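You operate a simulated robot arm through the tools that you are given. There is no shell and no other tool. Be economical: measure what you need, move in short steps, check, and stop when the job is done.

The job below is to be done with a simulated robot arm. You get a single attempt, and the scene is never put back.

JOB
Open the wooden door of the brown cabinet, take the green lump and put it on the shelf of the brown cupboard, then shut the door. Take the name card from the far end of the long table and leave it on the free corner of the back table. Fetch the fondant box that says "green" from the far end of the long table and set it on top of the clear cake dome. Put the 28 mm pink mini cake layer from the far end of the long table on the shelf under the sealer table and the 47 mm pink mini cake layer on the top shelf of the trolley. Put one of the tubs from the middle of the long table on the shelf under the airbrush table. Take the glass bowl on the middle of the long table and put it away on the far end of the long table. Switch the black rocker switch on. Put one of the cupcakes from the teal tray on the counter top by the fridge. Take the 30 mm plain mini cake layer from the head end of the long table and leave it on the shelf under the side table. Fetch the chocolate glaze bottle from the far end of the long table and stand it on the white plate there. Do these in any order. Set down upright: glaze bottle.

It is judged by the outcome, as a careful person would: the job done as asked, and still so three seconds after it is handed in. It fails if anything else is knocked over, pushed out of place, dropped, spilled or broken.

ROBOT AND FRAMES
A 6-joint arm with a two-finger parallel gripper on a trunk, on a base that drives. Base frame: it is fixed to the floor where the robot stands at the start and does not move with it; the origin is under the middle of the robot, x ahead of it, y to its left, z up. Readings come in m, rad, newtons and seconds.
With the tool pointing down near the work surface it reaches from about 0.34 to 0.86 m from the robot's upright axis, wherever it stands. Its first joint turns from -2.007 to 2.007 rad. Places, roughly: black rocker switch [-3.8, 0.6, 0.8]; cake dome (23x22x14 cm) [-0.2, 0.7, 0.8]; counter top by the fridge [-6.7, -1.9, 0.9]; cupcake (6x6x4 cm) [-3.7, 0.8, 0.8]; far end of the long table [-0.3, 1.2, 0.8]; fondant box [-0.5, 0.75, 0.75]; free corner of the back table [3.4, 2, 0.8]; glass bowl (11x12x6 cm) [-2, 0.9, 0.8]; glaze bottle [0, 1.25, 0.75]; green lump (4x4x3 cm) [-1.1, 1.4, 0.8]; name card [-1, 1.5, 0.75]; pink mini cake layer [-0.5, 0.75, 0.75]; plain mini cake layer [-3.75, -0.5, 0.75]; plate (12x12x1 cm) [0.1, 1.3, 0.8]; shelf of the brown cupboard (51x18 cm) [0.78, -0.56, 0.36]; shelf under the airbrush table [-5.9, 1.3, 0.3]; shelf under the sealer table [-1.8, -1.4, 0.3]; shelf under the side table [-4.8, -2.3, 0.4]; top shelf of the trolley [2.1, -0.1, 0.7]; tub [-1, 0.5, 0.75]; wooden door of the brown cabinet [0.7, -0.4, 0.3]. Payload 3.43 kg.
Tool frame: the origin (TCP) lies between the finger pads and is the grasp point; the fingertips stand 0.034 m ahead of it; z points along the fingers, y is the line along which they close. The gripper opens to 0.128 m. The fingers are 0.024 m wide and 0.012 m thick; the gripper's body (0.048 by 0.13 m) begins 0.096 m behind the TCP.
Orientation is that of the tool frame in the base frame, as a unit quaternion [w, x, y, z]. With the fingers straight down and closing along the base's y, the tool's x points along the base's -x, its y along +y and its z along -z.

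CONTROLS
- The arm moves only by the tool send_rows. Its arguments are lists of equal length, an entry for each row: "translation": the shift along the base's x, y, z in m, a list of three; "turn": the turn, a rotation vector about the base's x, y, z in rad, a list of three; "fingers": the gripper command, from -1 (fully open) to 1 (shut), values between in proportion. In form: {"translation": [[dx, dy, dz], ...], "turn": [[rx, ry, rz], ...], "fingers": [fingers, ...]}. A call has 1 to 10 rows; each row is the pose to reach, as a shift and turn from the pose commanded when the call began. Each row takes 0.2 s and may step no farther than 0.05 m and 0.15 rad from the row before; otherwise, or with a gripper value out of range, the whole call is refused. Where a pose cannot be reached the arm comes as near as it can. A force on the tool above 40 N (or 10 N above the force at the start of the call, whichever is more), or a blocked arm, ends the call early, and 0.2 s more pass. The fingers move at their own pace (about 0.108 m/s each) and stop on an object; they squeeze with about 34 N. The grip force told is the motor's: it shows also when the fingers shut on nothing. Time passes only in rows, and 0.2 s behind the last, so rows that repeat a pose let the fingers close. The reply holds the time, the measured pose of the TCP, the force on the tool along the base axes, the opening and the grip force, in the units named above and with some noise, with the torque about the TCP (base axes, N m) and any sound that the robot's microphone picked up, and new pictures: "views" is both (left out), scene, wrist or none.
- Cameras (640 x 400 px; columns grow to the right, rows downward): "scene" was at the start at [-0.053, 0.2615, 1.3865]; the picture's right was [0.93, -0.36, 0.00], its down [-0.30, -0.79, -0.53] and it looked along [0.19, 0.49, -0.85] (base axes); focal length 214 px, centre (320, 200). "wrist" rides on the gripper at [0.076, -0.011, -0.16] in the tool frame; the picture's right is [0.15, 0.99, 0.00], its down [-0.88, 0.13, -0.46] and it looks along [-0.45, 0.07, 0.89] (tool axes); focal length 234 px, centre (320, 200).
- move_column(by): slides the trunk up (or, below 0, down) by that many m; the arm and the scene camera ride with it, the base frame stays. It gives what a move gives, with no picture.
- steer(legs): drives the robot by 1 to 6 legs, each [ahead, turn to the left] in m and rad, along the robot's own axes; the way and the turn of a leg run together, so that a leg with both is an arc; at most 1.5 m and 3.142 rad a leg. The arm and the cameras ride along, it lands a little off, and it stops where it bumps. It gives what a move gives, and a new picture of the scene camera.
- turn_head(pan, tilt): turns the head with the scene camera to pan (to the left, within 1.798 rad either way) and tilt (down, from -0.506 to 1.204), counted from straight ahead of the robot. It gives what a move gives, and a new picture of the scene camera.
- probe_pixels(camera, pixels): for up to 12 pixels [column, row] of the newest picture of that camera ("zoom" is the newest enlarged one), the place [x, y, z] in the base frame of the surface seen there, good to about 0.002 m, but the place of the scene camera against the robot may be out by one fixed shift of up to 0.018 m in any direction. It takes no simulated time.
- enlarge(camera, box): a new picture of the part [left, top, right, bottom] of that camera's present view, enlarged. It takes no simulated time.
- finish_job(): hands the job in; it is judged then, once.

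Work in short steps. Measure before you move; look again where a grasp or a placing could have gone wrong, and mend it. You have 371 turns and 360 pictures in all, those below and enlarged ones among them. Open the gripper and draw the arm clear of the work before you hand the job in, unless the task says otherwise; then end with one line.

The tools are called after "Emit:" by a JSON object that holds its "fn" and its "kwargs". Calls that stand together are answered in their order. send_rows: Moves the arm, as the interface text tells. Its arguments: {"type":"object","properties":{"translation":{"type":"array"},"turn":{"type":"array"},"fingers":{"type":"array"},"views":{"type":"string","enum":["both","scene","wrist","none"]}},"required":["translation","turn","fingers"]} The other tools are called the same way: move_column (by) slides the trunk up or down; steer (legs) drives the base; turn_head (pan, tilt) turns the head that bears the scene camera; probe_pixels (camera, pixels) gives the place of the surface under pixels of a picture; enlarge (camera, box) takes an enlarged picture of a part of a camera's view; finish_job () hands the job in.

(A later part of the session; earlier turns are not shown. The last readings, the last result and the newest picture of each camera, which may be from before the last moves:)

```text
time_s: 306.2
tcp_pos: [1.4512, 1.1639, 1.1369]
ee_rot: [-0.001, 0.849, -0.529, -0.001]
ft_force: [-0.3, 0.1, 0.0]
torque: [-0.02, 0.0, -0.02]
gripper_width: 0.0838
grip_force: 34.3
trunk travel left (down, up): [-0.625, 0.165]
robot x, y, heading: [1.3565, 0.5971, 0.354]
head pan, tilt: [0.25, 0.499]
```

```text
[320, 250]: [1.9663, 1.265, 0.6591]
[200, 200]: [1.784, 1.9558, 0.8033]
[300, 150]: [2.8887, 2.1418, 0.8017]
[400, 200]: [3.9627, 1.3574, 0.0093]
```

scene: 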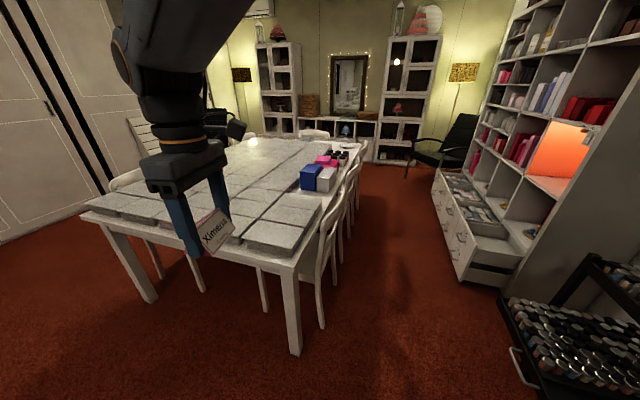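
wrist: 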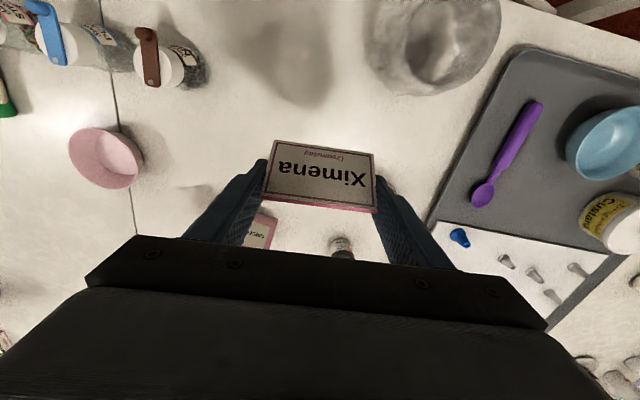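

Emit:
{"fn": "enlarge", "kwargs": {"camera": "scene", "box": [280, 110, 420, 210]}}

Emit:
{"fn": "probe_pixels", "kwargs": {"camera": "scene", "pixels": [[366, 144], [346, 146], [357, 150], [353, 165], [337, 225], [322, 325], [350, 237], [460, 280], [436, 180], [345, 200], [327, 170], [340, 165]]}}

```text
4.00 times, centred on (350, 160) of scene
```

zoom: 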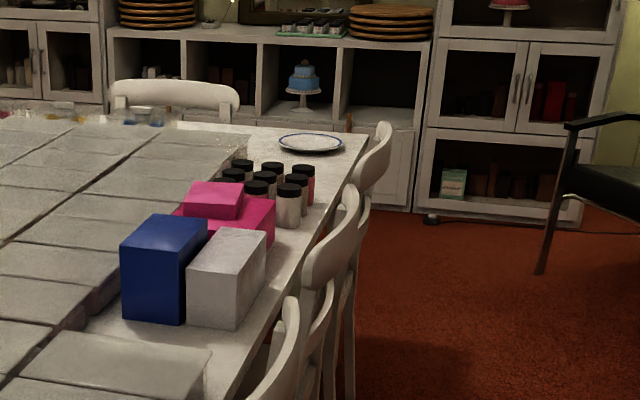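

```text
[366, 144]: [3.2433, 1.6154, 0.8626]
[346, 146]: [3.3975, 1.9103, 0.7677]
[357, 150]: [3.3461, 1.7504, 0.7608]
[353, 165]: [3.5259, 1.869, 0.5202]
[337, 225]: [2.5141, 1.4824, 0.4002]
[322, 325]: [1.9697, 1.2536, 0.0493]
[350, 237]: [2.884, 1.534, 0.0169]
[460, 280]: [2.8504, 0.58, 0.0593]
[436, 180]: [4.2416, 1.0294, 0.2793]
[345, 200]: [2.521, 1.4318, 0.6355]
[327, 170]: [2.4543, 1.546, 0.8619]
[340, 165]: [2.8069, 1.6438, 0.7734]
```

I choose heading 0.30 with about 0.15–0.2 m clearance both sides and drive 1.85 m.

Emit:
{"fn": "steer", "kwargs": {"legs": [[0, -0.055], [1.0, 0], [0.85, 0]]}}

Emit:
{"fn": "turn_head", "kwargs": {"pan": 0.9, "tilt": 0.75}}

```text
time_s: 316.0
tcp_pos: [3.2536, 1.708, 1.1376]
ee_rot: [-0.001, 0.833, -0.553, 0.0]
ft_force: [-1.0, 1.2, 0.7]
torque: [0.01, 0.0, -0.03]
gripper_width: 0.0836
grip_force: 34.1
trunk travel left (down, up): [-0.625, 0.165]
robot x, y, heading: [3.1318, 1.1437, 0.305]
head pan, tilt: [0.25, 0.499]
```

scene: 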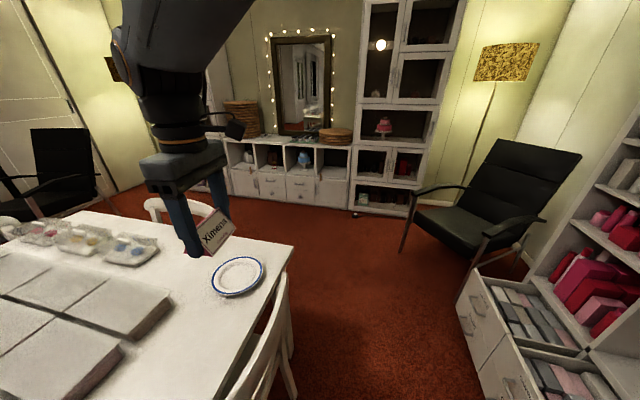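

```text
time_s: 317.0
tcp_pos: [3.2539, 1.7083, 1.1376]
ee_rot: [-0.001, 0.833, -0.553, 0.001]
ft_force: [-0.4, -0.4, 0.5]
torque: [0.0, -0.01, -0.01]
gripper_width: 0.0836
grip_force: 34.3
trunk travel left (down, up): [-0.625, 0.165]
robot x, y, heading: [3.1316, 1.1459, 0.303]
head pan, tilt: [0.901, 0.75]
```

scene: 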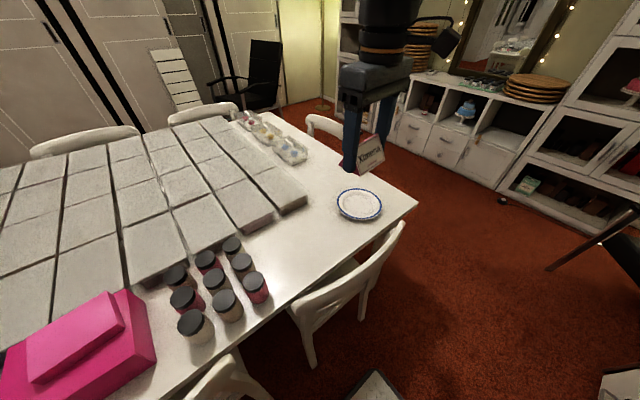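

I probe candidate free spots around the corner.

Emit:
{"fn": "probe_pixels", "kwargs": {"camera": "scene", "pixels": [[418, 205], [360, 203], [338, 200], [382, 200], [360, 186], [362, 220], [330, 180], [330, 160], [305, 200], [310, 230], [385, 185], [400, 205]]}}

```text
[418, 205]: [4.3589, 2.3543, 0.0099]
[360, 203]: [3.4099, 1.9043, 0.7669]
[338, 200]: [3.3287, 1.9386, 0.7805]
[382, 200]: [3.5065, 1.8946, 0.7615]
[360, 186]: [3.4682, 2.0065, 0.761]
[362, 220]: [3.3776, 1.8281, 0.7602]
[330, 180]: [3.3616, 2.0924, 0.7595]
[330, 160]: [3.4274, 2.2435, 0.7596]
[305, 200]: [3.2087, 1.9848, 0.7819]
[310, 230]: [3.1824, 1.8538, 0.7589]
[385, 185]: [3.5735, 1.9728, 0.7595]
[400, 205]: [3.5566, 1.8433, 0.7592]
```

I drive 0.27 m further so the spot (3.50,2.00), free beside the plate near the corner, is in reach.

Emit:
{"fn": "steer", "kwargs": {"legs": [[0.27, 0]]}}

```text
time_s: 318.9
tcp_pos: [3.512, 1.7869, 1.1367]
ee_rot: [-0.001, 0.833, -0.554, 0.0]
ft_force: [0.7, 0.1, -1.2]
torque: [0.05, -0.01, 0.0]
gripper_width: 0.0838
grip_force: 34.5
trunk travel left (down, up): [-0.625, 0.165]
robot x, y, heading: [3.3821, 1.2259, 0.3]
head pan, tilt: [0.901, 0.75]
```

scene: 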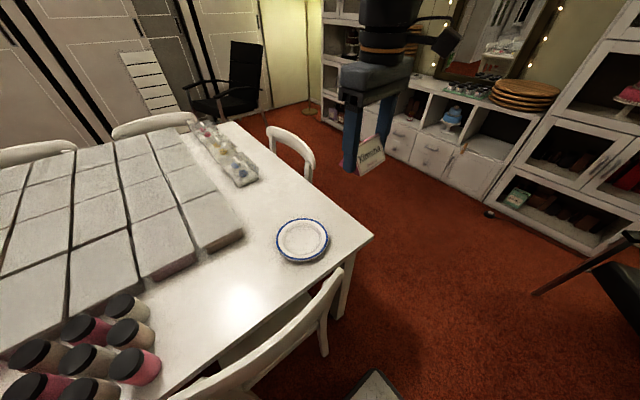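

Emit:
{"fn": "probe_pixels", "kwargs": {"camera": "scene", "pixels": [[302, 240], [370, 236], [325, 215], [335, 235], [310, 190], [275, 160], [285, 205], [345, 265], [345, 205]]}}

```text
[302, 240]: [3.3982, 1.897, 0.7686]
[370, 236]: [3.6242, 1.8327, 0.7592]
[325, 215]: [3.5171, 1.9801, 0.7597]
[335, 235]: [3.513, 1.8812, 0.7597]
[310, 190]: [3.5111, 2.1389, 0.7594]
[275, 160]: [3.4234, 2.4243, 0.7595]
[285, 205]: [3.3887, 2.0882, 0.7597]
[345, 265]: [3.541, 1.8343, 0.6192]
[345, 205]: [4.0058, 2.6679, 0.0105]
```

Target (3.47,2.02): clear of plate and edge. I move there and lower to just above contact.

Emit:
{"fn": "send_rows", "kwargs": {"translation": [[-0.007, 0.039, -0.02], [-0.014, 0.078, -0.04], [-0.021, 0.117, -0.06], [-0.028, 0.156, -0.08], [-0.035, 0.195, -0.1], [-0.042, 0.233, -0.125], [-0.042, 0.233, -0.17], [-0.042, 0.233, -0.215], [-0.042, 0.233, -0.26], [-0.042, 0.233, -0.3]], "turn": [[0, 0, 0], [0, 0, 0], [0, 0, 0], [0, 0, 0], [0, 0, 0], [0, 0, 0], [0, 0, 0], [0, 0, 0], [0, 0, 0], [0, 0, 0]], "fingers": [1, 1, 1, 1, 1, 1, 1, 1, 1, 1], "views": "scene"}}

Emit:
{"fn": "send_rows", "kwargs": {"translation": [[0, 0, -0.025], [0, 0, -0.04], [0, 0, -0.045], [0, 0, -0.047], [0, 0, -0.049], [0, 0, -0.051], [0, 0, -0.052]], "turn": [[0, 0, 0], [0, 0, 0], [0, 0, 0], [0, 0, 0], [0, 0, 0], [0, 0, 0], [0, 0, 0]], "fingers": [1, 1, 1, 1, 1, 1, 1], "views": "none"}}

```text
time_s: 321.1
tcp_pos: [3.4695, 2.021, 0.8389]
ee_rot: [-0.001, 0.833, -0.553, -0.002]
ft_force: [0.4, -0.5, 0.6]
torque: [0.04, 0.01, -0.02]
gripper_width: 0.0838
grip_force: 33.8
trunk travel left (down, up): [-0.625, 0.165]
robot x, y, heading: [3.3845, 1.2277, 0.3]
head pan, tilt: [0.901, 0.75]
```

scene: 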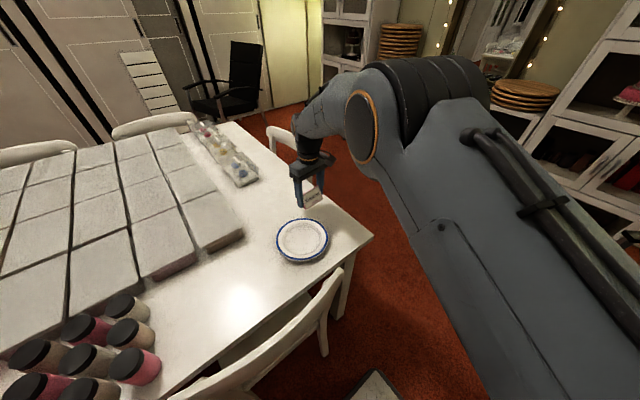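

```text
time_s: 322.7
tcp_pos: [3.4701, 2.0214, 0.7857]
ee_rot: [-0.001, 0.833, -0.554, -0.001]
ft_force: [-0.3, -2.9, 10.3]
torque: [-0.07, 0.37, 0.11]
gripper_width: 0.0835
grip_force: 34.2
trunk travel left (down, up): [-0.625, 0.165]
robot x, y, heading: [3.386, 1.2262, 0.302]
head pan, tilt: [0.901, 0.75]
```

Contact (10 N). I release, wait and rise.

Emit:
{"fn": "send_rows", "kwargs": {"translation": [[0, 0, 0.001], [0, 0, 0.001], [0, 0, 0.001], [0, 0, 0.02], [0, 0, 0.06], [0, 0, 0.1], [0, 0, 0.14], [0, -0.02, 0.18], [0, -0.05, 0.22], [0, -0.08, 0.26]], "turn": [[0, 0, 0], [0, 0, 0], [0, 0, 0], [0, 0, 0], [0, 0, 0], [0, 0, 0], [0, 0, 0], [0, 0, 0], [0, 0, 0], [0, 0, 0]], "fingers": [-0.5, -0.9, -0.9, -0.9, -0.9, -0.9, -0.9, -0.9, -0.9, -0.9], "views": "scene"}}

```text
time_s: 324.9
tcp_pos: [3.4705, 1.9397, 1.0459]
ee_rot: [0.0, 0.833, -0.553, 0.0]
ft_force: [-0.8, 0.5, -0.6]
torque: [-0.06, 0.0, -0.03]
gripper_width: 0.1216
grip_force: 0.1
trunk travel left (down, up): [-0.625, 0.165]
robot x, y, heading: [3.387, 1.2305, 0.301]
head pan, tilt: [0.901, 0.75]
```

scene: 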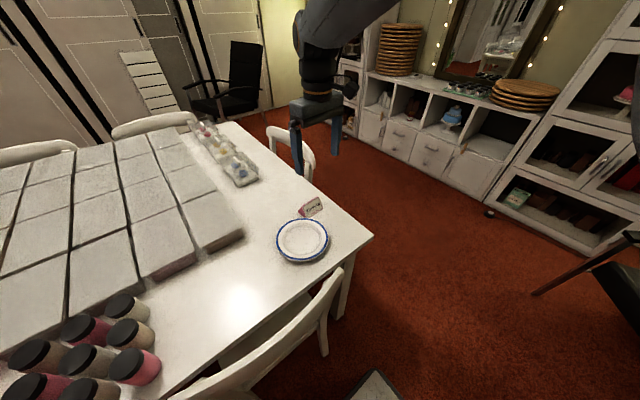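

The card stands in the corner. I retract the arm and reverse down the aisle to the long table's near side for the 28 mm layer.

Emit:
{"fn": "send_rows", "kwargs": {"translation": [[0, -0.04, 0.02], [0, -0.08, 0.04], [0, -0.12, 0.06], [0, -0.16, 0.08], [0, -0.2, 0.09]], "turn": [[0, 0, 0], [0, 0, 0], [0, 0, 0], [0, 0, 0], [0, 0, 0]], "fingers": [-1, -1, -1, -1, -1], "views": "none"}}

Emit:
{"fn": "steer", "kwargs": {"legs": [[0, 0.015], [-1.4, 0], [-1.3, 0], [-0.8, 0], [0, -0.03]]}}

Emit:
{"fn": "turn_head", "kwargs": {"pan": 1.4, "tilt": 1.0}}

```text
time_s: 326.1
tcp_pos: [3.47, 1.7402, 1.1333]
ee_rot: [0.0, 0.833, -0.554, -0.001]
ft_force: [0.1, 1.2, -0.6]
torque: [-0.09, 0.02, 0.02]
gripper_width: 0.1279
grip_force: 0.0
trunk travel left (down, up): [-0.625, 0.165]
robot x, y, heading: [3.386, 1.2264, 0.295]
head pan, tilt: [0.901, 0.75]
```

```text
time_s: 343.9
tcp_pos: [0.1471, 0.595, 1.1337]
ee_rot: [-0.001, 0.837, -0.548, 0.0]
ft_force: [0.0, -1.3, -0.5]
torque: [0.01, 0.02, -0.01]
gripper_width: 0.1282
grip_force: 0.1
trunk travel left (down, up): [-0.625, 0.165]
robot x, y, heading: [0.0697, 0.0782, 0.312]
head pan, tilt: [0.901, 0.75]
```

scene: 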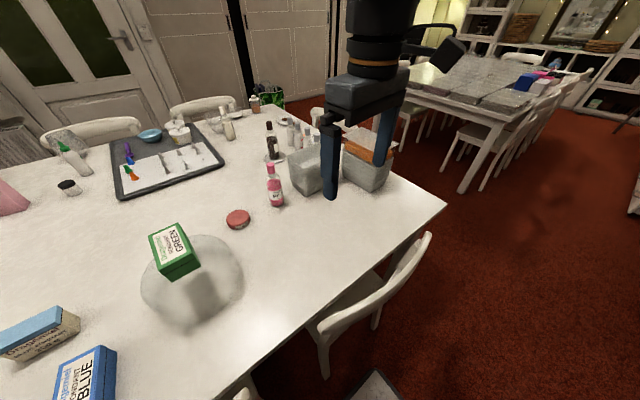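

```text
time_s: 344.8
tcp_pos: [0.1474, 0.5949, 1.1334]
ee_rot: [-0.001, 0.837, -0.548, 0.0]
ft_force: [0.8, 0.4, 0.5]
torque: [0.02, 0.01, 0.0]
gripper_width: 0.1282
grip_force: 0.2
trunk travel left (down, up): [-0.625, 0.165]
robot x, y, heading: [0.0704, 0.0795, 0.315]
head pan, tilt: [1.4, 1.0]
```

scene: 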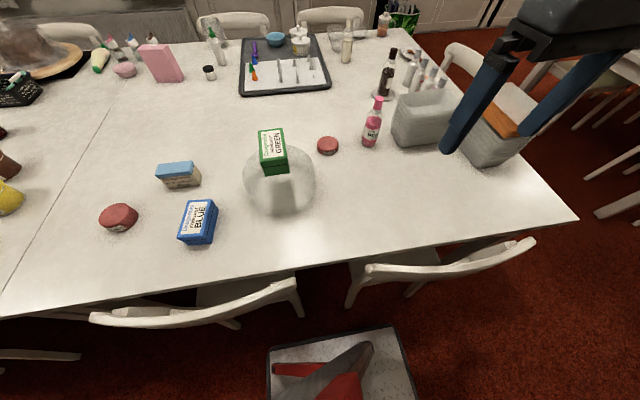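

I probe the 28 mm layer and neighbours.

Emit:
{"fn": "probe_pixels", "kwargs": {"camera": "scene", "pixels": [[327, 143], [372, 140], [378, 100], [273, 150], [290, 170], [200, 288], [440, 265], [370, 280]]}}

```text
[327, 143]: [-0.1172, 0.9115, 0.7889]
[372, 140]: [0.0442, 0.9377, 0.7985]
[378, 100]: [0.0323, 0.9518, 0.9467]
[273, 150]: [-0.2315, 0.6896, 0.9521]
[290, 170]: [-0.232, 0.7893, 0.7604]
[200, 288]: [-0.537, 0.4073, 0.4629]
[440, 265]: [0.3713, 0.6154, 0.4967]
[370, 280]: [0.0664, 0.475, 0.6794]
```

The layer at (-0.122,0.913) is at r≈0.855. I lower the trunk 8 cm for best reach and move the arm to just short of it.

Emit:
{"fn": "move_column", "kwargs": {"by": -0.08}}

Emit:
{"fn": "send_rows", "kwargs": {"translation": [[-0.037, 0.033, 0], [-0.074, 0.066, -0.005], [-0.111, 0.099, -0.01], [-0.148, 0.132, -0.02], [-0.185, 0.165, -0.035], [-0.215, 0.2, -0.055], [-0.24, 0.235, -0.08], [-0.255, 0.265, -0.11], [-0.263, 0.285, -0.14]], "turn": [[0, 0, 0], [0, 0, 0], [0, 0, 0], [0, 0, 0], [0, 0, 0], [0, 0, 0], [0, 0, 0], [0, 0, 0], [0, 0, 0]], "fingers": [-1, -1, -1, -1, -1, -1, -1, -1, -1], "views": "wrist"}}

```text
time_s: 346.0
tcp_pos: [0.1473, 0.5952, 1.0549]
ee_rot: [-0.001, 0.836, -0.549, 0.0]
ft_force: [-0.1, -0.2, 0.1]
torque: [-0.01, -0.01, 0.01]
gripper_width: 0.1281
grip_force: 0.1
trunk travel left (down, up): [-0.545, 0.245]
robot x, y, heading: [0.0656, 0.079, 0.314]
head pan, tilt: [1.4, 1.0]
```

```text
refused: row 4 steps farther than a row can; nothing moved
```

Emit:
{"fn": "send_rows", "kwargs": {"translation": [[-0.035, 0.033, 0], [-0.07, 0.066, -0.005], [-0.105, 0.099, -0.01], [-0.14, 0.13, -0.02], [-0.175, 0.16, -0.035], [-0.205, 0.193, -0.055], [-0.23, 0.228, -0.08], [-0.25, 0.258, -0.11], [-0.26, 0.282, -0.14]], "turn": [[0, 0, 0], [0, 0, 0], [0, 0, 0], [0, 0, 0], [0, 0, 0], [0, 0, 0], [0, 0, 0], [0, 0, 0], [0, 0, 0]], "fingers": [-1, -1, -1, -1, -1, -1, -1, -1, -1], "views": "wrist"}}

```text
time_s: 348.0
tcp_pos: [-0.1125, 0.8767, 0.9142]
ee_rot: [-0.001, 0.836, -0.548, -0.001]
ft_force: [-1.0, -0.8, 0.7]
torque: [0.01, 0.05, 0.02]
gripper_width: 0.1279
grip_force: 0.1
trunk travel left (down, up): [-0.545, 0.245]
robot x, y, heading: [0.0685, 0.0817, 0.313]
head pan, tilt: [1.4, 1.0]
```

wrist: 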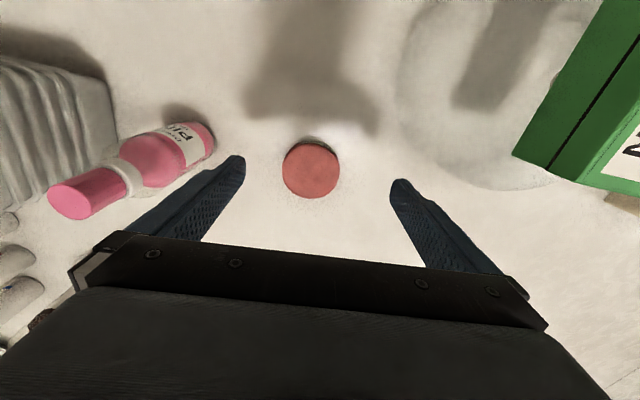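

Emit:
{"fn": "probe_pixels", "kwargs": {"camera": "wrist", "pixels": [[311, 170], [284, 170], [338, 170], [311, 145], [311, 195], [215, 148], [180, 150]]}}

```text
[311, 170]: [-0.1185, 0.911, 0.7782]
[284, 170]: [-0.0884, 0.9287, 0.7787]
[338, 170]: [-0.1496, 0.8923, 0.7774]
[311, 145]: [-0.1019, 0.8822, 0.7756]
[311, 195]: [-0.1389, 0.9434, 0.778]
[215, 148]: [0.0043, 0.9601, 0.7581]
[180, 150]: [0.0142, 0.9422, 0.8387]
```

Layer centre (-0.1195,0.912). I descend to z 0.787 and grip, then lift slowly.

Emit:
{"fn": "send_rows", "kwargs": {"translation": [[-0.003, 0.015, -0.03], [-0.006, 0.03, -0.06], [-0.007, 0.035, -0.095], [-0.007, 0.035, -0.12], [-0.007, 0.035, -0.127], [-0.007, 0.035, -0.127], [-0.007, 0.035, -0.127], [-0.007, 0.035, -0.127], [-0.007, 0.035, -0.127]], "turn": [[0, 0, 0], [0, 0, 0], [0, 0, 0], [0, 0, 0], [0, 0, 0], [0, 0, 0], [0, 0, 0], [0, 0, 0], [0, 0, 0]], "fingers": [-1, -1, -1, -1, -1, 1, 1, 1, 1], "views": "none"}}

Emit:
{"fn": "send_rows", "kwargs": {"translation": [[0, 0, 0.005], [0, 0, 0.015], [0, 0, 0.03], [0, -0.005, 0.05], [0, -0.015, 0.075], [0.003, -0.03, 0.1], [0.008, -0.05, 0.13], [0.015, -0.075, 0.16], [0.022, -0.1, 0.19], [0.03, -0.13, 0.22]], "turn": [[0, 0, 0], [0, 0, 0], [0, 0, 0], [0, 0, 0], [0, 0, 0], [0, 0, 0], [0, 0, 0], [0, 0, 0], [0, 0, 0], [0, 0, 0]], "fingers": [1, 1, 1, 1, 1, 1, 1, 1, 1, 1], "views": "wrist"}}

```text
time_s: 350.0
tcp_pos: [-0.1179, 0.9034, 0.7854]
ee_rot: [-0.001, 0.836, -0.548, -0.001]
ft_force: [0.0, -0.6, 1.2]
torque: [-0.01, -0.02, -0.01]
gripper_width: 0.0778
grip_force: 33.8
out of reach, approached as far as the arm can: row 2, 3, 4, 5, 6, 7, 8, 9
trunk travel left (down, up): [-0.545, 0.245]
robot x, y, heading: [0.066, 0.0757, 0.312]
head pan, tilt: [1.4, 1.0]
```

```text
time_s: 352.4
tcp_pos: [-0.0648, 0.7684, 0.9143]
ee_rot: [0.041, 0.828, -0.557, 0.05]
ft_force: [0.3, -0.3, -0.6]
torque: [-0.03, -0.03, -0.01]
gripper_width: 0.078
grip_force: 34.5
trunk travel left (down, up): [-0.545, 0.245]
robot x, y, heading: [0.0687, 0.0815, 0.317]
head pan, tilt: [1.4, 1.0]
stopped in row 10: the arm was blocked; the commanded pose is now the measured one
```

wrist: 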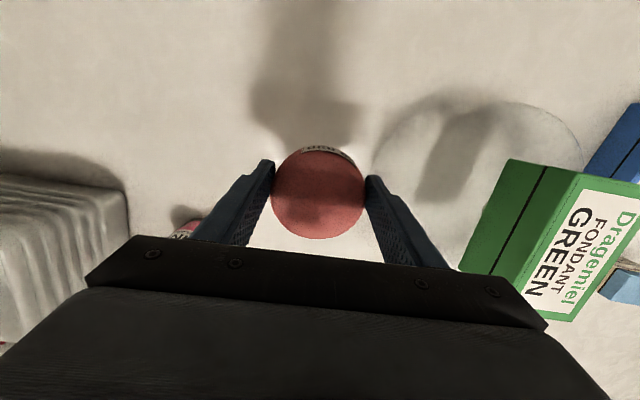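

Layer held, but the arm is near its J1 limit. I move forward (+x), away from the dome, then raise.

Emit:
{"fn": "send_rows", "kwargs": {"translation": [[0.03, 0.0, 0.0], [0.06, -0.005, 0.02], [0.09, -0.01, 0.05], [0.12, -0.03, 0.09], [0.15, -0.06, 0.12], [0.18, -0.09, 0.15], [0.2, -0.12, 0.18], [0.22, -0.15, 0.21]], "turn": [[0, 0, 0], [0, 0, 0], [0, 0, 0], [0, 0, 0], [0, 0, 0], [0, 0, 0], [0, 0, 0], [0, 0, 0]], "fingers": [1, 1, 1, 1, 1, 1, 1, 1], "views": "both"}}

```text
refused: row 4 steps farther than a row can; nothing moved
```

Emit:
{"fn": "send_rows", "kwargs": {"translation": [[0.03, 0.0, 0.0], [0.06, -0.005, 0.02], [0.085, -0.01, 0.05], [0.105, -0.025, 0.08], [0.13, -0.045, 0.11], [0.15, -0.07, 0.14], [0.17, -0.1, 0.17], [0.19, -0.13, 0.2]], "turn": [[0, 0, 0], [0, 0, 0], [0, 0, 0], [0, 0, 0], [0, 0, 0], [0, 0, 0], [0, 0, 0], [0, 0, 0]], "fingers": [1, 1, 1, 1, 1, 1, 1, 1], "views": "both"}}

```text
time_s: 354.2
tcp_pos: [0.1246, 0.6367, 1.1179]
ee_rot: [0.04, 0.828, -0.557, 0.049]
ft_force: [0.0, 0.2, -1.9]
torque: [-0.07, 0.0, 0.02]
gripper_width: 0.0779
grip_force: 33.4
trunk travel left (down, up): [-0.545, 0.245]
robot x, y, heading: [0.0715, 0.0778, 0.315]
head pan, tilt: [1.4, 1.0]
```

scene: 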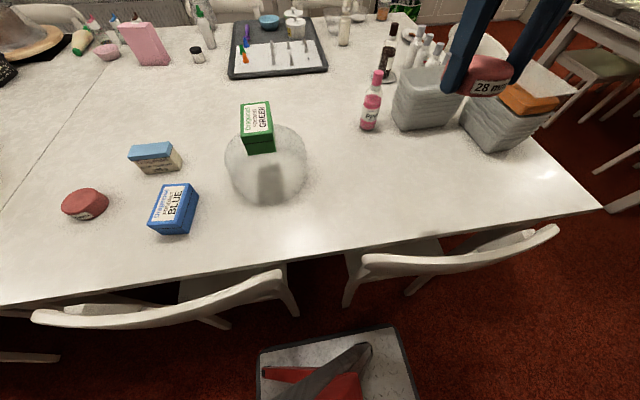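
wrist: 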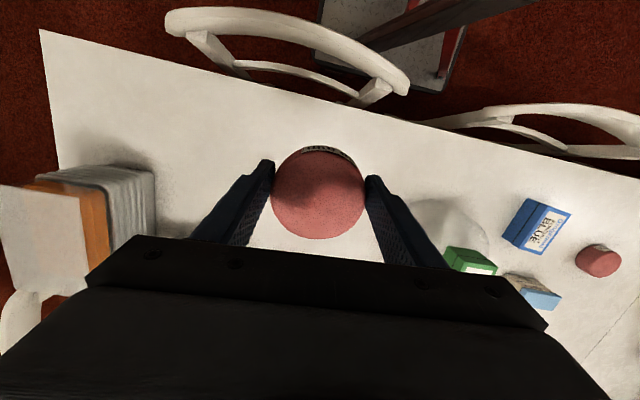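

The 28 mm layer is held, box undisturbed. I drive ahead to the wider spot and turn around (left) so the wall side lies on my left.

Emit:
{"fn": "steer", "kwargs": {"legs": [[1.0, 0], [0, 3.1]]}}

Emit:
{"fn": "turn_head", "kwargs": {"pan": 0.3, "tilt": 0.6}}

```text
time_s: 366.6
tcp_pos: [0.9334, -0.1752, 1.1164]
ee_rot: [-0.047, 0.581, 0.812, 0.041]
ft_force: [0.2, 0.4, -0.3]
torque: [0.0, 0.0, 0.04]
gripper_width: 0.0778
grip_force: 33.8
trunk travel left (down, up): [-0.545, 0.245]
robot x, y, heading: [1.0235, 0.3835, -2.89]
head pan, tilt: [1.4, 1.0]
```

scene: 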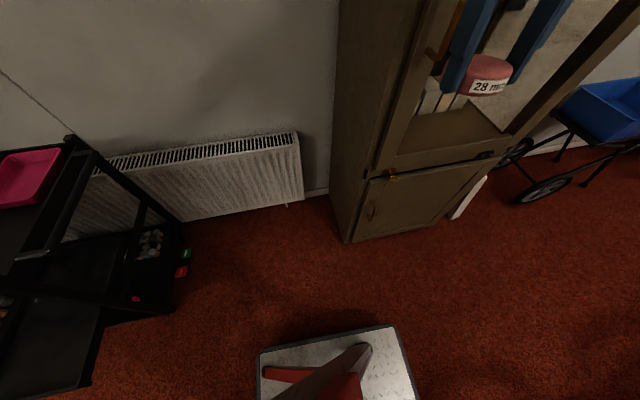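

```text
time_s: 367.9
tcp_pos: [0.9337, -0.1745, 1.1165]
ee_rot: [-0.047, 0.581, 0.812, 0.041]
ft_force: [-0.3, 0.1, -0.1]
torque: [0.0, 0.02, -0.03]
gripper_width: 0.0778
grip_force: 33.5
trunk travel left (down, up): [-0.545, 0.245]
robot x, y, heading: [1.021, 0.3783, -2.89]
head pan, tilt: [0.3, 0.6]
```

scene: 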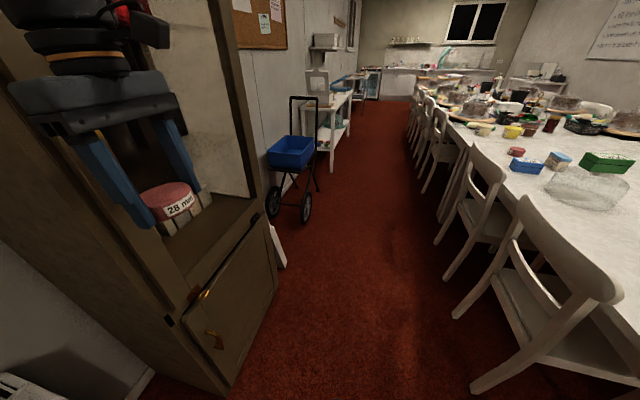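

I probe the cart, the white wall tables and aisle limits.

Emit:
{"fn": "probe_pixels", "kwargs": {"camera": "scene", "pixels": [[305, 218], [312, 150], [285, 262], [332, 168], [330, 148], [350, 98], [325, 110], [378, 95], [360, 115], [450, 275], [345, 125], [340, 97]]}}

Emit:
{"fn": "enlarge", "kwargs": {"camera": "scene", "box": [260, 60, 420, 180]}}

```text
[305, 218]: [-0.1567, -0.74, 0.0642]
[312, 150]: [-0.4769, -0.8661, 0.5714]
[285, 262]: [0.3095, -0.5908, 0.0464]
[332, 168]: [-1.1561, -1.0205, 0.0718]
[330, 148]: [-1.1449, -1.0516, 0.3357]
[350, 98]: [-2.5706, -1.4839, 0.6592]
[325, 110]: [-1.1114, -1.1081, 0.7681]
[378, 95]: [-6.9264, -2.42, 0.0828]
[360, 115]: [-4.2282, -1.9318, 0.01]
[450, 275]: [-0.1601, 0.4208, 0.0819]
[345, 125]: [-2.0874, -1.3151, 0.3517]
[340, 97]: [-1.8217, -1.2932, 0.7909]
```

```text
3.33 times, centred on (340, 120) of scene
```

zoom: 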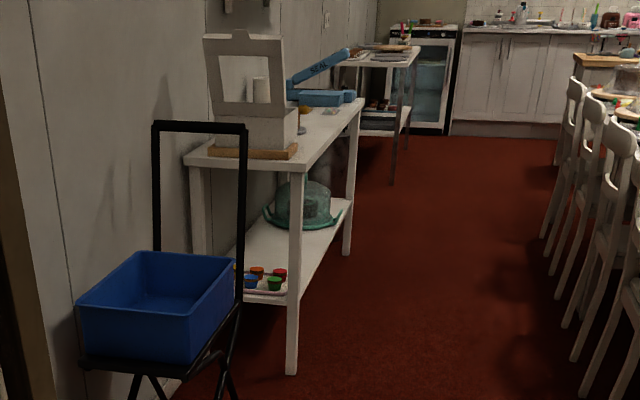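

The sealer table spans roughly u -1.4…-2.9 with shelf at z≈0.34. I drive along the aisle to beside it.

Emit:
{"fn": "steer", "kwargs": {"legs": [[0, 0.04], [1.4, 0], [1.25, 0]]}}

Emit:
{"fn": "turn_head", "kwargs": {"pan": 1.2, "tilt": 0.9}}

```text
time_s: 381.1
tcp_pos: [-1.5878, -0.9197, 1.1178]
ee_rot: [-0.047, 0.571, 0.819, 0.04]
ft_force: [-0.2, 0.0, -0.6]
torque: [0.0, -0.03, -0.01]
gripper_width: 0.0777
grip_force: 33.9
trunk travel left (down, up): [-0.545, 0.245]
robot x, y, heading: [-1.5154, -0.366, -2.859]
head pan, tilt: [0.3, 0.6]
```

scene: 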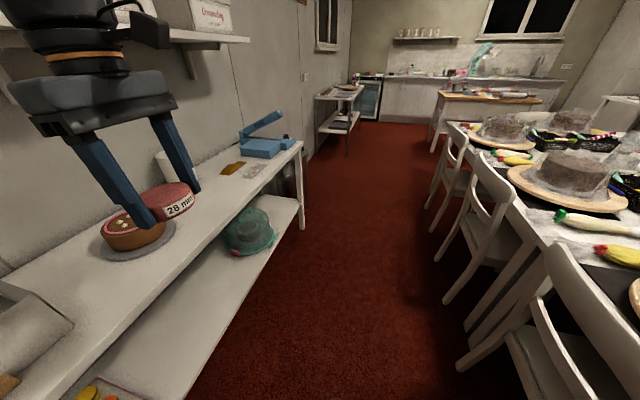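

```text
time_s: 382.4
tcp_pos: [-1.5896, -0.9203, 1.1161]
ee_rot: [-0.047, 0.571, 0.819, 0.04]
ft_force: [0.5, 0.3, 1.0]
torque: [-0.01, 0.0, 0.02]
gripper_width: 0.0777
grip_force: 34.3
trunk travel left (down, up): [-0.545, 0.245]
robot x, y, heading: [-1.5152, -0.362, -2.859]
head pan, tilt: [1.201, 0.901]
```

scene: 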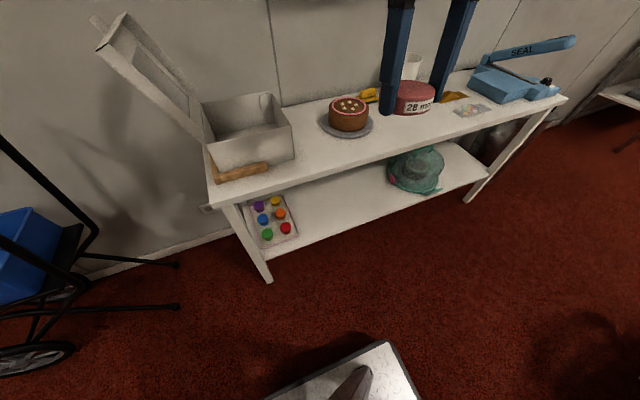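

I probe the shelf's free part around (345,205).

Emit:
{"fn": "probe_pixels", "kwargs": {"camera": "scene", "pixels": [[345, 205], [350, 220], [340, 230], [300, 240], [390, 185], [300, 205], [345, 185], [240, 190], [350, 155], [268, 275], [420, 195], [480, 180]]}}

```text
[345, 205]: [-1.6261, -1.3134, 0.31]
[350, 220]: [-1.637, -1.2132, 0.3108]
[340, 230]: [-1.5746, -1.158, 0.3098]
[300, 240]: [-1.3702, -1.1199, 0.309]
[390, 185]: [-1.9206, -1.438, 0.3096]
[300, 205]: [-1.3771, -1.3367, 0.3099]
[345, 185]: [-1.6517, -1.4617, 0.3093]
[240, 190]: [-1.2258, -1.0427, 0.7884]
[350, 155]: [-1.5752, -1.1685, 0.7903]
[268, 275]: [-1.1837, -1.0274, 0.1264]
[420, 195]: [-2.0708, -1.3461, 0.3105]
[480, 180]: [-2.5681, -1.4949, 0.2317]
```

Shelf top z≈0.30, front edge n≈-0.66; free target (-1.66,-1.25). I move 0.35 m further, then lower the trunk with the tool in front of the table edge.

Emit:
{"fn": "steer", "kwargs": {"legs": [[0.35, 0]]}}

Emit:
{"fn": "move_column", "kwargs": {"by": -0.4}}

```text
time_s: 384.6
tcp_pos: [-1.9257, -1.0175, 1.1172]
ee_rot: [-0.047, 0.571, 0.819, 0.04]
ft_force: [-0.4, -1.0, -0.5]
torque: [0.01, -0.02, 0.0]
gripper_width: 0.0778
grip_force: 33.9
trunk travel left (down, up): [-0.545, 0.245]
robot x, y, heading: [-1.8551, -0.4628, -2.865]
head pan, tilt: [1.201, 0.901]
```

scene: 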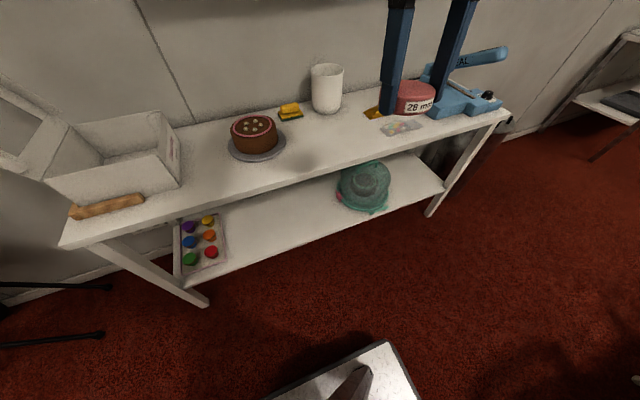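

```text
time_s: 388.4
tcp_pos: [-1.9264, -1.0181, 0.7168]
ee_rot: [-0.047, 0.571, 0.819, 0.041]
ft_force: [-1.0, 0.1, 0.6]
torque: [0.03, 0.04, -0.02]
gripper_width: 0.0776
grip_force: 33.8
trunk travel left (down, up): [-0.145, 0.645]
robot x, y, heading: [-1.8536, -0.4574, -2.863]
head pan, tilt: [1.201, 0.901]
```

I lower to z≈0.40 while sliding along the front and straightening the tool.

Emit:
{"fn": "send_rows", "kwargs": {"translation": [[0.01, 0.003, -0.045], [0.02, 0.006, -0.09], [0.03, 0.009, -0.135], [0.045, 0.013, -0.18], [0.06, 0.018, -0.225], [0.08, 0.024, -0.265], [0.105, 0.031, -0.3], [0.13, 0.04, -0.32], [0.155, 0.046, -0.32], [0.18, 0.054, -0.32]], "turn": [[-0.02, -0.006, 0], [-0.04, -0.012, 0], [-0.06, -0.018, 0], [-0.08, -0.024, 0], [-0.1, -0.03, 0], [-0.12, -0.036, 0], [-0.14, -0.042, 0], [-0.16, -0.048, 0], [-0.18, -0.054, 0], [-0.2, -0.06, 0]], "fingers": [1, 1, 1, 1, 1, 1, 1, 1, 1, 1], "views": "both"}}

```text
time_s: 390.6
tcp_pos: [-1.8416, -1.0205, 0.4386]
ee_rot: [0.059, 0.64, 0.765, -0.042]
ft_force: [0.1, 0.4, -1.2]
torque: [0.02, -0.01, 0.02]
gripper_width: 0.0778
grip_force: 33.8
trunk travel left (down, up): [-0.145, 0.645]
robot x, y, heading: [-1.8514, -0.4604, -2.867]
head pan, tilt: [1.201, 0.901]
stopped in row 10: the arm was blocked; the commanded pose is now the measured one
```

scene: 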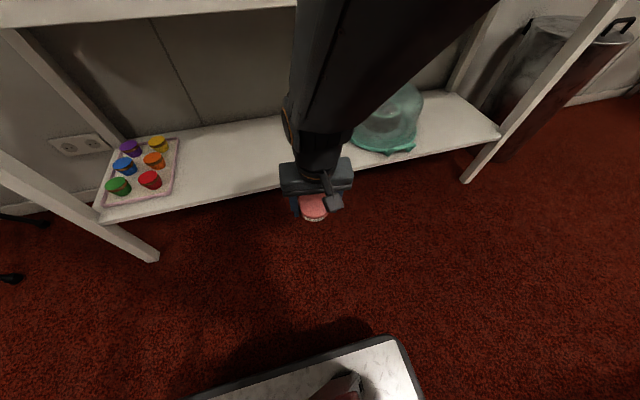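
wrist: 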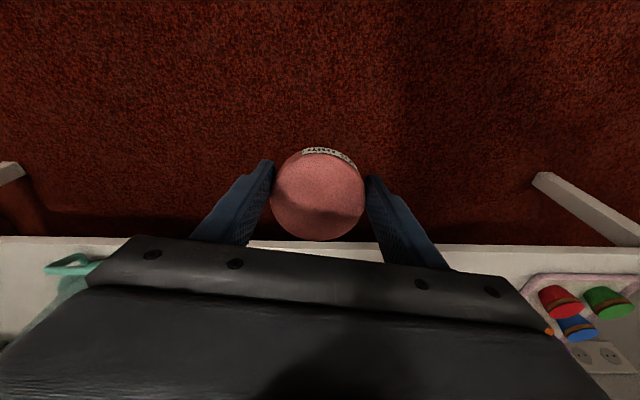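

Blocked again near a joint limit, so I let the base do the shift: reverse 0.12 m so that the tool faces the free middle of the shelf.

Emit:
{"fn": "steer", "kwargs": {"legs": [[-0.12, 0]]}}

Emit:
{"fn": "send_rows", "kwargs": {"translation": [[0.004, -0.01, -0.01], [0.008, -0.025, -0.02], [0.008, -0.025, -0.03]], "turn": [[0, 0, 0], [0, 0, 0], [0, 0, 0]], "fingers": [1, 1, 1], "views": "wrist"}}

```text
time_s: 391.8
tcp_pos: [-1.7234, -0.9853, 0.4376]
ee_rot: [0.058, 0.64, 0.765, -0.042]
ft_force: [1.0, 0.3, -0.7]
torque: [0.0, 0.01, 0.0]
gripper_width: 0.0776
grip_force: 34.4
trunk travel left (down, up): [-0.145, 0.645]
robot x, y, heading: [-1.7323, -0.433, -2.865]
head pan, tilt: [1.201, 0.901]
```

scene: 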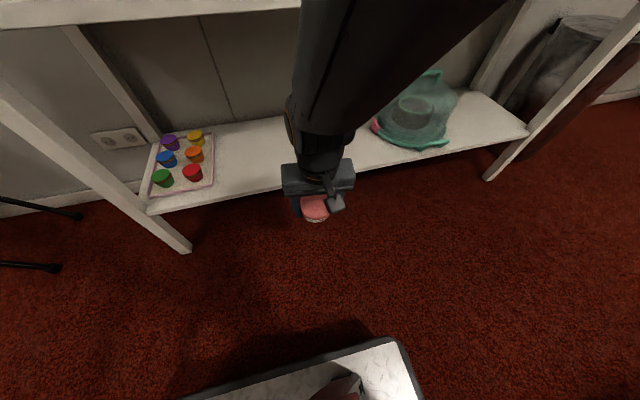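

```text
time_s: 392.8
tcp_pos: [-1.717, -1.0287, 0.4552]
ee_rot: [0.094, 0.642, 0.758, -0.062]
ft_force: [-0.4, 0.8, -0.7]
torque: [-0.02, -0.04, -0.01]
gripper_width: 0.0778
grip_force: 34.0
trunk travel left (down, up): [-0.145, 0.645]
robot x, y, heading: [-1.7346, -0.4259, -2.86]
head pan, tilt: [1.201, 0.901]
stopped in row 3: the arm was blocked; the commanded pose is now the measured one
```

wrist: 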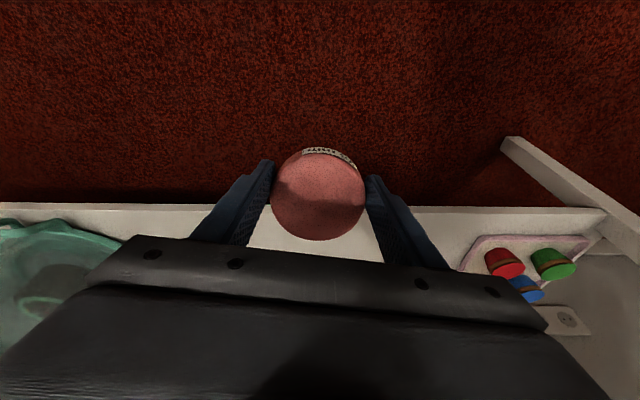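

I check the chairs' clearance on my right before repositioning closer to the wall table.

Emit:
{"fn": "turn_head", "kwargs": {"pan": -0.7, "tilt": 0.9}}

```text
time_s: 394.7
tcp_pos: [-1.717, -1.0304, 0.4537]
ee_rot: [0.093, 0.641, 0.759, -0.063]
ft_force: [0.2, -0.3, -0.3]
torque: [0.02, 0.0, 0.03]
gripper_width: 0.078
grip_force: 34.4
trunk travel left (down, up): [-0.145, 0.645]
robot x, y, heading: [-1.7321, -0.4256, -2.864]
head pan, tilt: [-0.7, 0.901]
```

scene: 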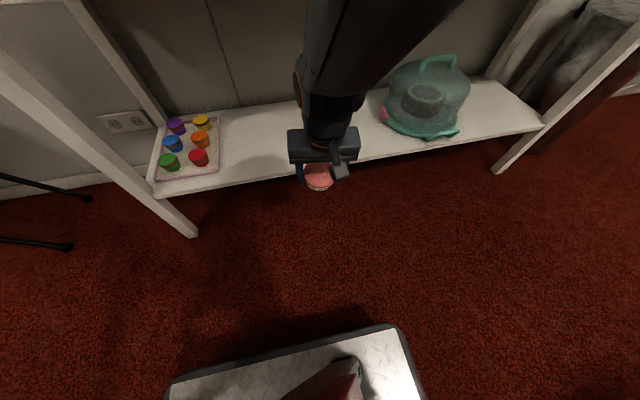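

Emit:
{"fn": "enlarge", "kwargs": {"camera": "scene", "box": [0, 0, 640, 400]}}

```text
1.00 times, centred on (320, 200) of scene (not enlarged: the box is as wide or as high as the picture)
```

zoom: 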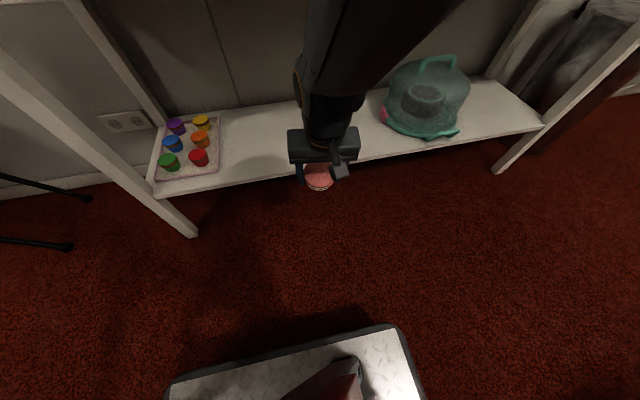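

The head seems held by the arm, so I set it back. Then I use the method that worked at the cupboard: tilt the tool, go in extended, and straighten inside.

Emit:
{"fn": "turn_head", "kwargs": {"pan": 1.2, "tilt": 0.9}}

Emit:
{"fn": "send_rows", "kwargs": {"translation": [[0.0, -0.005, 0.005], [0.003, -0.01, 0.005], [0.006, -0.02, 0.005], [0.012, -0.045, 0.005], [0.02, -0.075, 0.005], [0.03, -0.105, 0], [0.04, -0.135, 0]], "turn": [[-0.09, -0.027, 0], [-0.18, -0.054, 0], [-0.27, -0.08, 0], [-0.34, -0.1, 0], [-0.34, -0.1, 0], [-0.34, -0.1, 0], [-0.34, -0.1, 0]], "fingers": [1, 1, 1, 1, 1, 1, 1], "views": "both"}}

```text
time_s: 396.5
tcp_pos: [-1.7175, -1.0291, 0.4549]
ee_rot: [0.094, 0.641, 0.759, -0.062]
ft_force: [0.2, 0.2, -0.8]
torque: [0.01, 0.01, -0.03]
gripper_width: 0.0777
grip_force: 34.5
trunk travel left (down, up): [-0.145, 0.645]
robot x, y, heading: [-1.7355, -0.4308, -2.865]
head pan, tilt: [1.201, 0.901]
```

scene: 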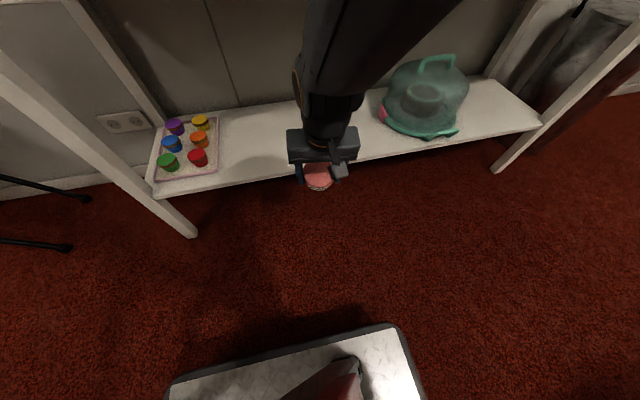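

```text
time_s: 398.3
tcp_pos: [-1.6786, -1.184, 0.5565]
ee_rot: [0.293, 0.609, 0.711, -0.192]
ft_force: [0.2, 0.0, -0.5]
torque: [0.02, 0.0, -0.01]
gripper_width: 0.0778
grip_force: 34.3
trunk travel left (down, up): [-0.145, 0.645]
robot x, y, heading: [-1.7396, -0.4261, -2.864]
head pan, tilt: [1.201, 0.901]
stopped in row 7: the arm was blocked; the commanded pose is now the measured one
```

scene: 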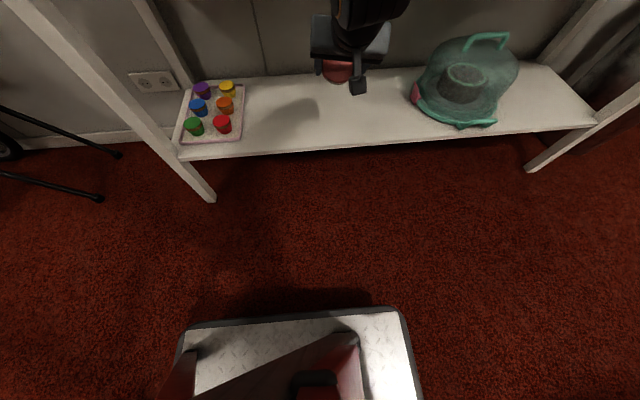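
wrist: 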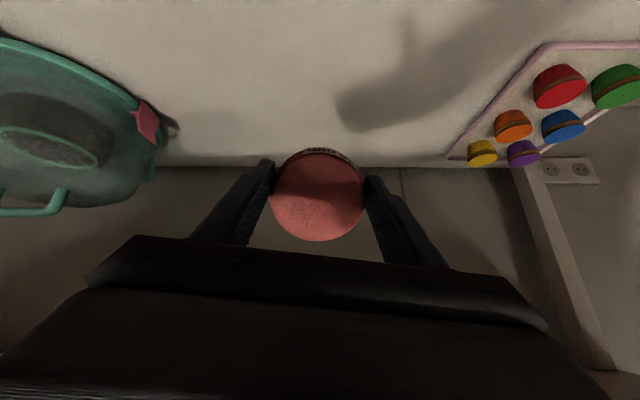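

J1 seems to be near its limit again. I reverse 0.22 m (tool stays under the table top, well above the jars), then reach forward instead.

Emit:
{"fn": "steer", "kwargs": {"legs": [[-0.22, 0]]}}

Emit:
{"fn": "send_rows", "kwargs": {"translation": [[-0.02, -0.006, -0.01], [-0.04, -0.015, -0.02], [-0.06, -0.025, -0.035], [-0.08, -0.035, -0.05], [-0.1, -0.045, -0.065], [-0.12, -0.055, -0.08], [-0.14, -0.065, -0.09], [-0.16, -0.075, -0.1]], "turn": [[0, 0, 0], [0, 0, 0], [0.04, 0.012, 0], [0.08, 0.024, 0], [0.12, 0.036, 0], [0.16, 0.048, 0], [0.2, 0.06, 0], [0.24, 0.072, 0]], "fingers": [1, 1, 1, 1, 1, 1, 1, 1], "views": "both"}}

```text
time_s: 400.0
tcp_pos: [-1.4656, -1.123, 0.5562]
ee_rot: [0.293, 0.61, 0.71, -0.192]
ft_force: [0.3, -0.3, -0.5]
torque: [0.01, 0.01, -0.03]
gripper_width: 0.0776
grip_force: 34.2
trunk travel left (down, up): [-0.145, 0.645]
robot x, y, heading: [-1.5224, -0.3633, -2.87]
head pan, tilt: [1.201, 0.901]
```

scene: 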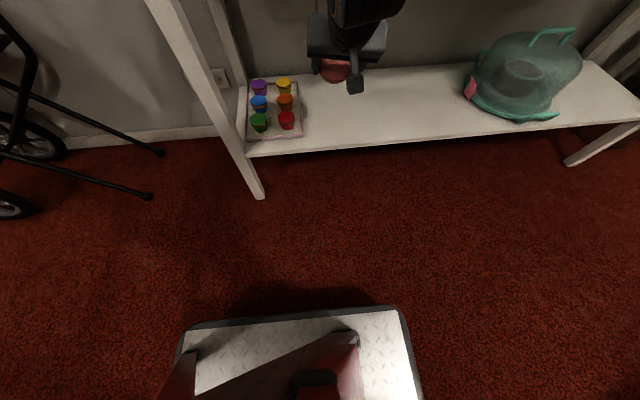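

```text
time_s: 401.8
tcp_pos: [-1.6271, -1.1984, 0.457]
ee_rot: [0.191, 0.634, 0.739, -0.128]
ft_force: [-0.5, -0.7, -0.3]
torque: [0.05, 0.01, -0.01]
gripper_width: 0.0777
grip_force: 33.9
trunk travel left (down, up): [-0.145, 0.645]
robot x, y, heading: [-1.5232, -0.3691, -2.868]
head pan, tilt: [1.201, 0.901]
```

scene: 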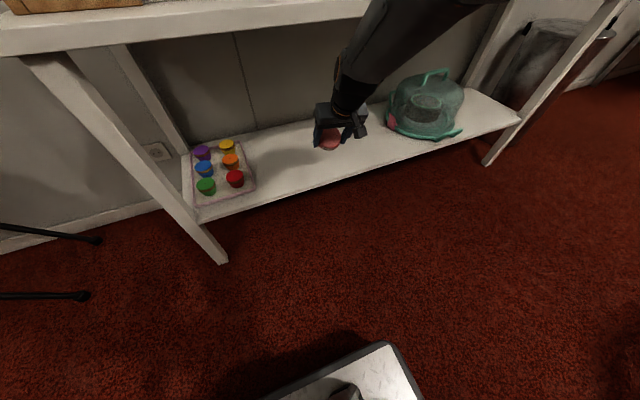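
wrist: 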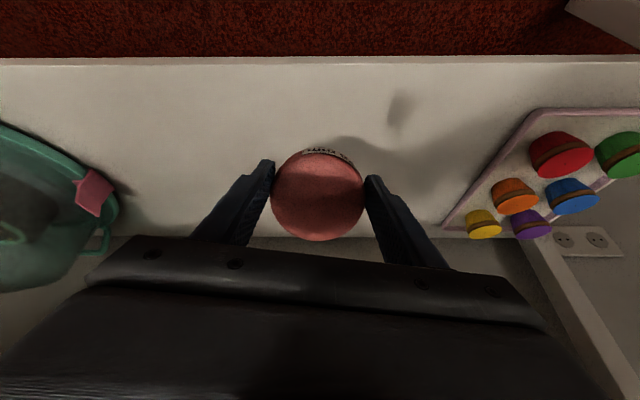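

That works. I straighten the tool, move 4 cm deeper and lower to just above the shelf.

Emit:
{"fn": "send_rows", "kwargs": {"translation": [[0.003, -0.01, -0.01], [0.006, -0.02, -0.025], [0.01, -0.032, -0.045], [0.012, -0.042, -0.065], [0.012, -0.042, -0.085], [0.012, -0.042, -0.1], [0.012, -0.042, -0.108]], "turn": [[0.06, 0.017, 0], [0.12, 0.034, 0], [0.18, 0.05, 0], [0.24, 0.067, 0], [0.3, 0.084, 0], [0.36, 0.1, 0], [0.38, 0.105, 0]], "fingers": [1, 1, 1, 1, 1, 1, 1], "views": "both"}}

```text
time_s: 403.4
tcp_pos: [-1.6141, -1.2396, 0.3498]
ee_rot: [0.03, 0.651, 0.758, -0.02]
ft_force: [0.4, 0.1, -0.3]
torque: [0.05, 0.0, 0.01]
gripper_width: 0.0778
grip_force: 34.5
trunk travel left (down, up): [-0.145, 0.645]
robot x, y, heading: [-1.5186, -0.3666, -2.868]
head pan, tilt: [1.201, 0.901]
```

scene: 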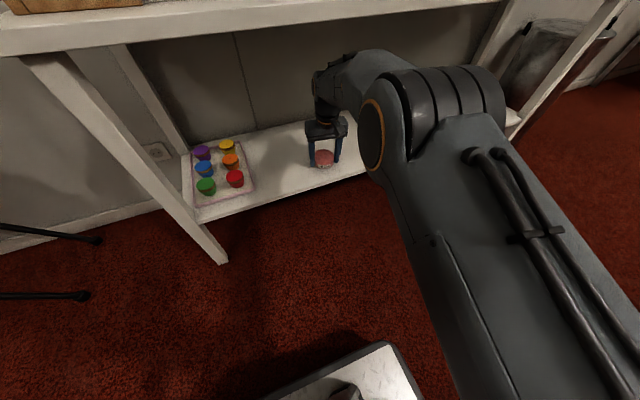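
wrist: 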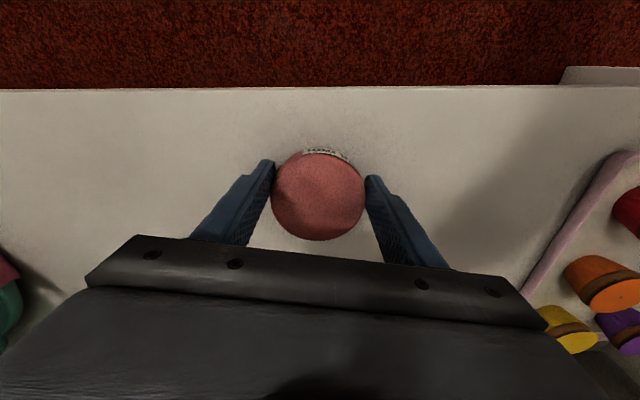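

Nicely over the shelf. I lower until contact.

Emit:
{"fn": "send_rows", "kwargs": {"translation": [[0, 0, -0.004], [0, 0, -0.008], [0, 0, -0.011], [0, 0, -0.014], [0, 0, -0.016], [0, 0, -0.018]], "turn": [[0.02, 0.005, 0], [0.04, 0.01, 0], [0.05, 0.013, 0], [0.05, 0.013, 0], [0.05, 0.013, 0], [0.05, 0.013, 0]], "fingers": [1, 1, 1, 1, 1, 1], "views": "none"}}

```text
time_s: 404.8
tcp_pos: [-1.6142, -1.2405, 0.3343]
ee_rot: [0.01, 0.651, 0.759, -0.006]
ft_force: [-0.6, 7.6, 25.0]
torque: [0.44, 0.16, -0.07]
gripper_width: 0.0778
grip_force: 34.0
trunk travel left (down, up): [-0.145, 0.645]
robot x, y, heading: [-1.5215, -0.3679, -2.873]
head pan, tilt: [1.201, 0.901]
```

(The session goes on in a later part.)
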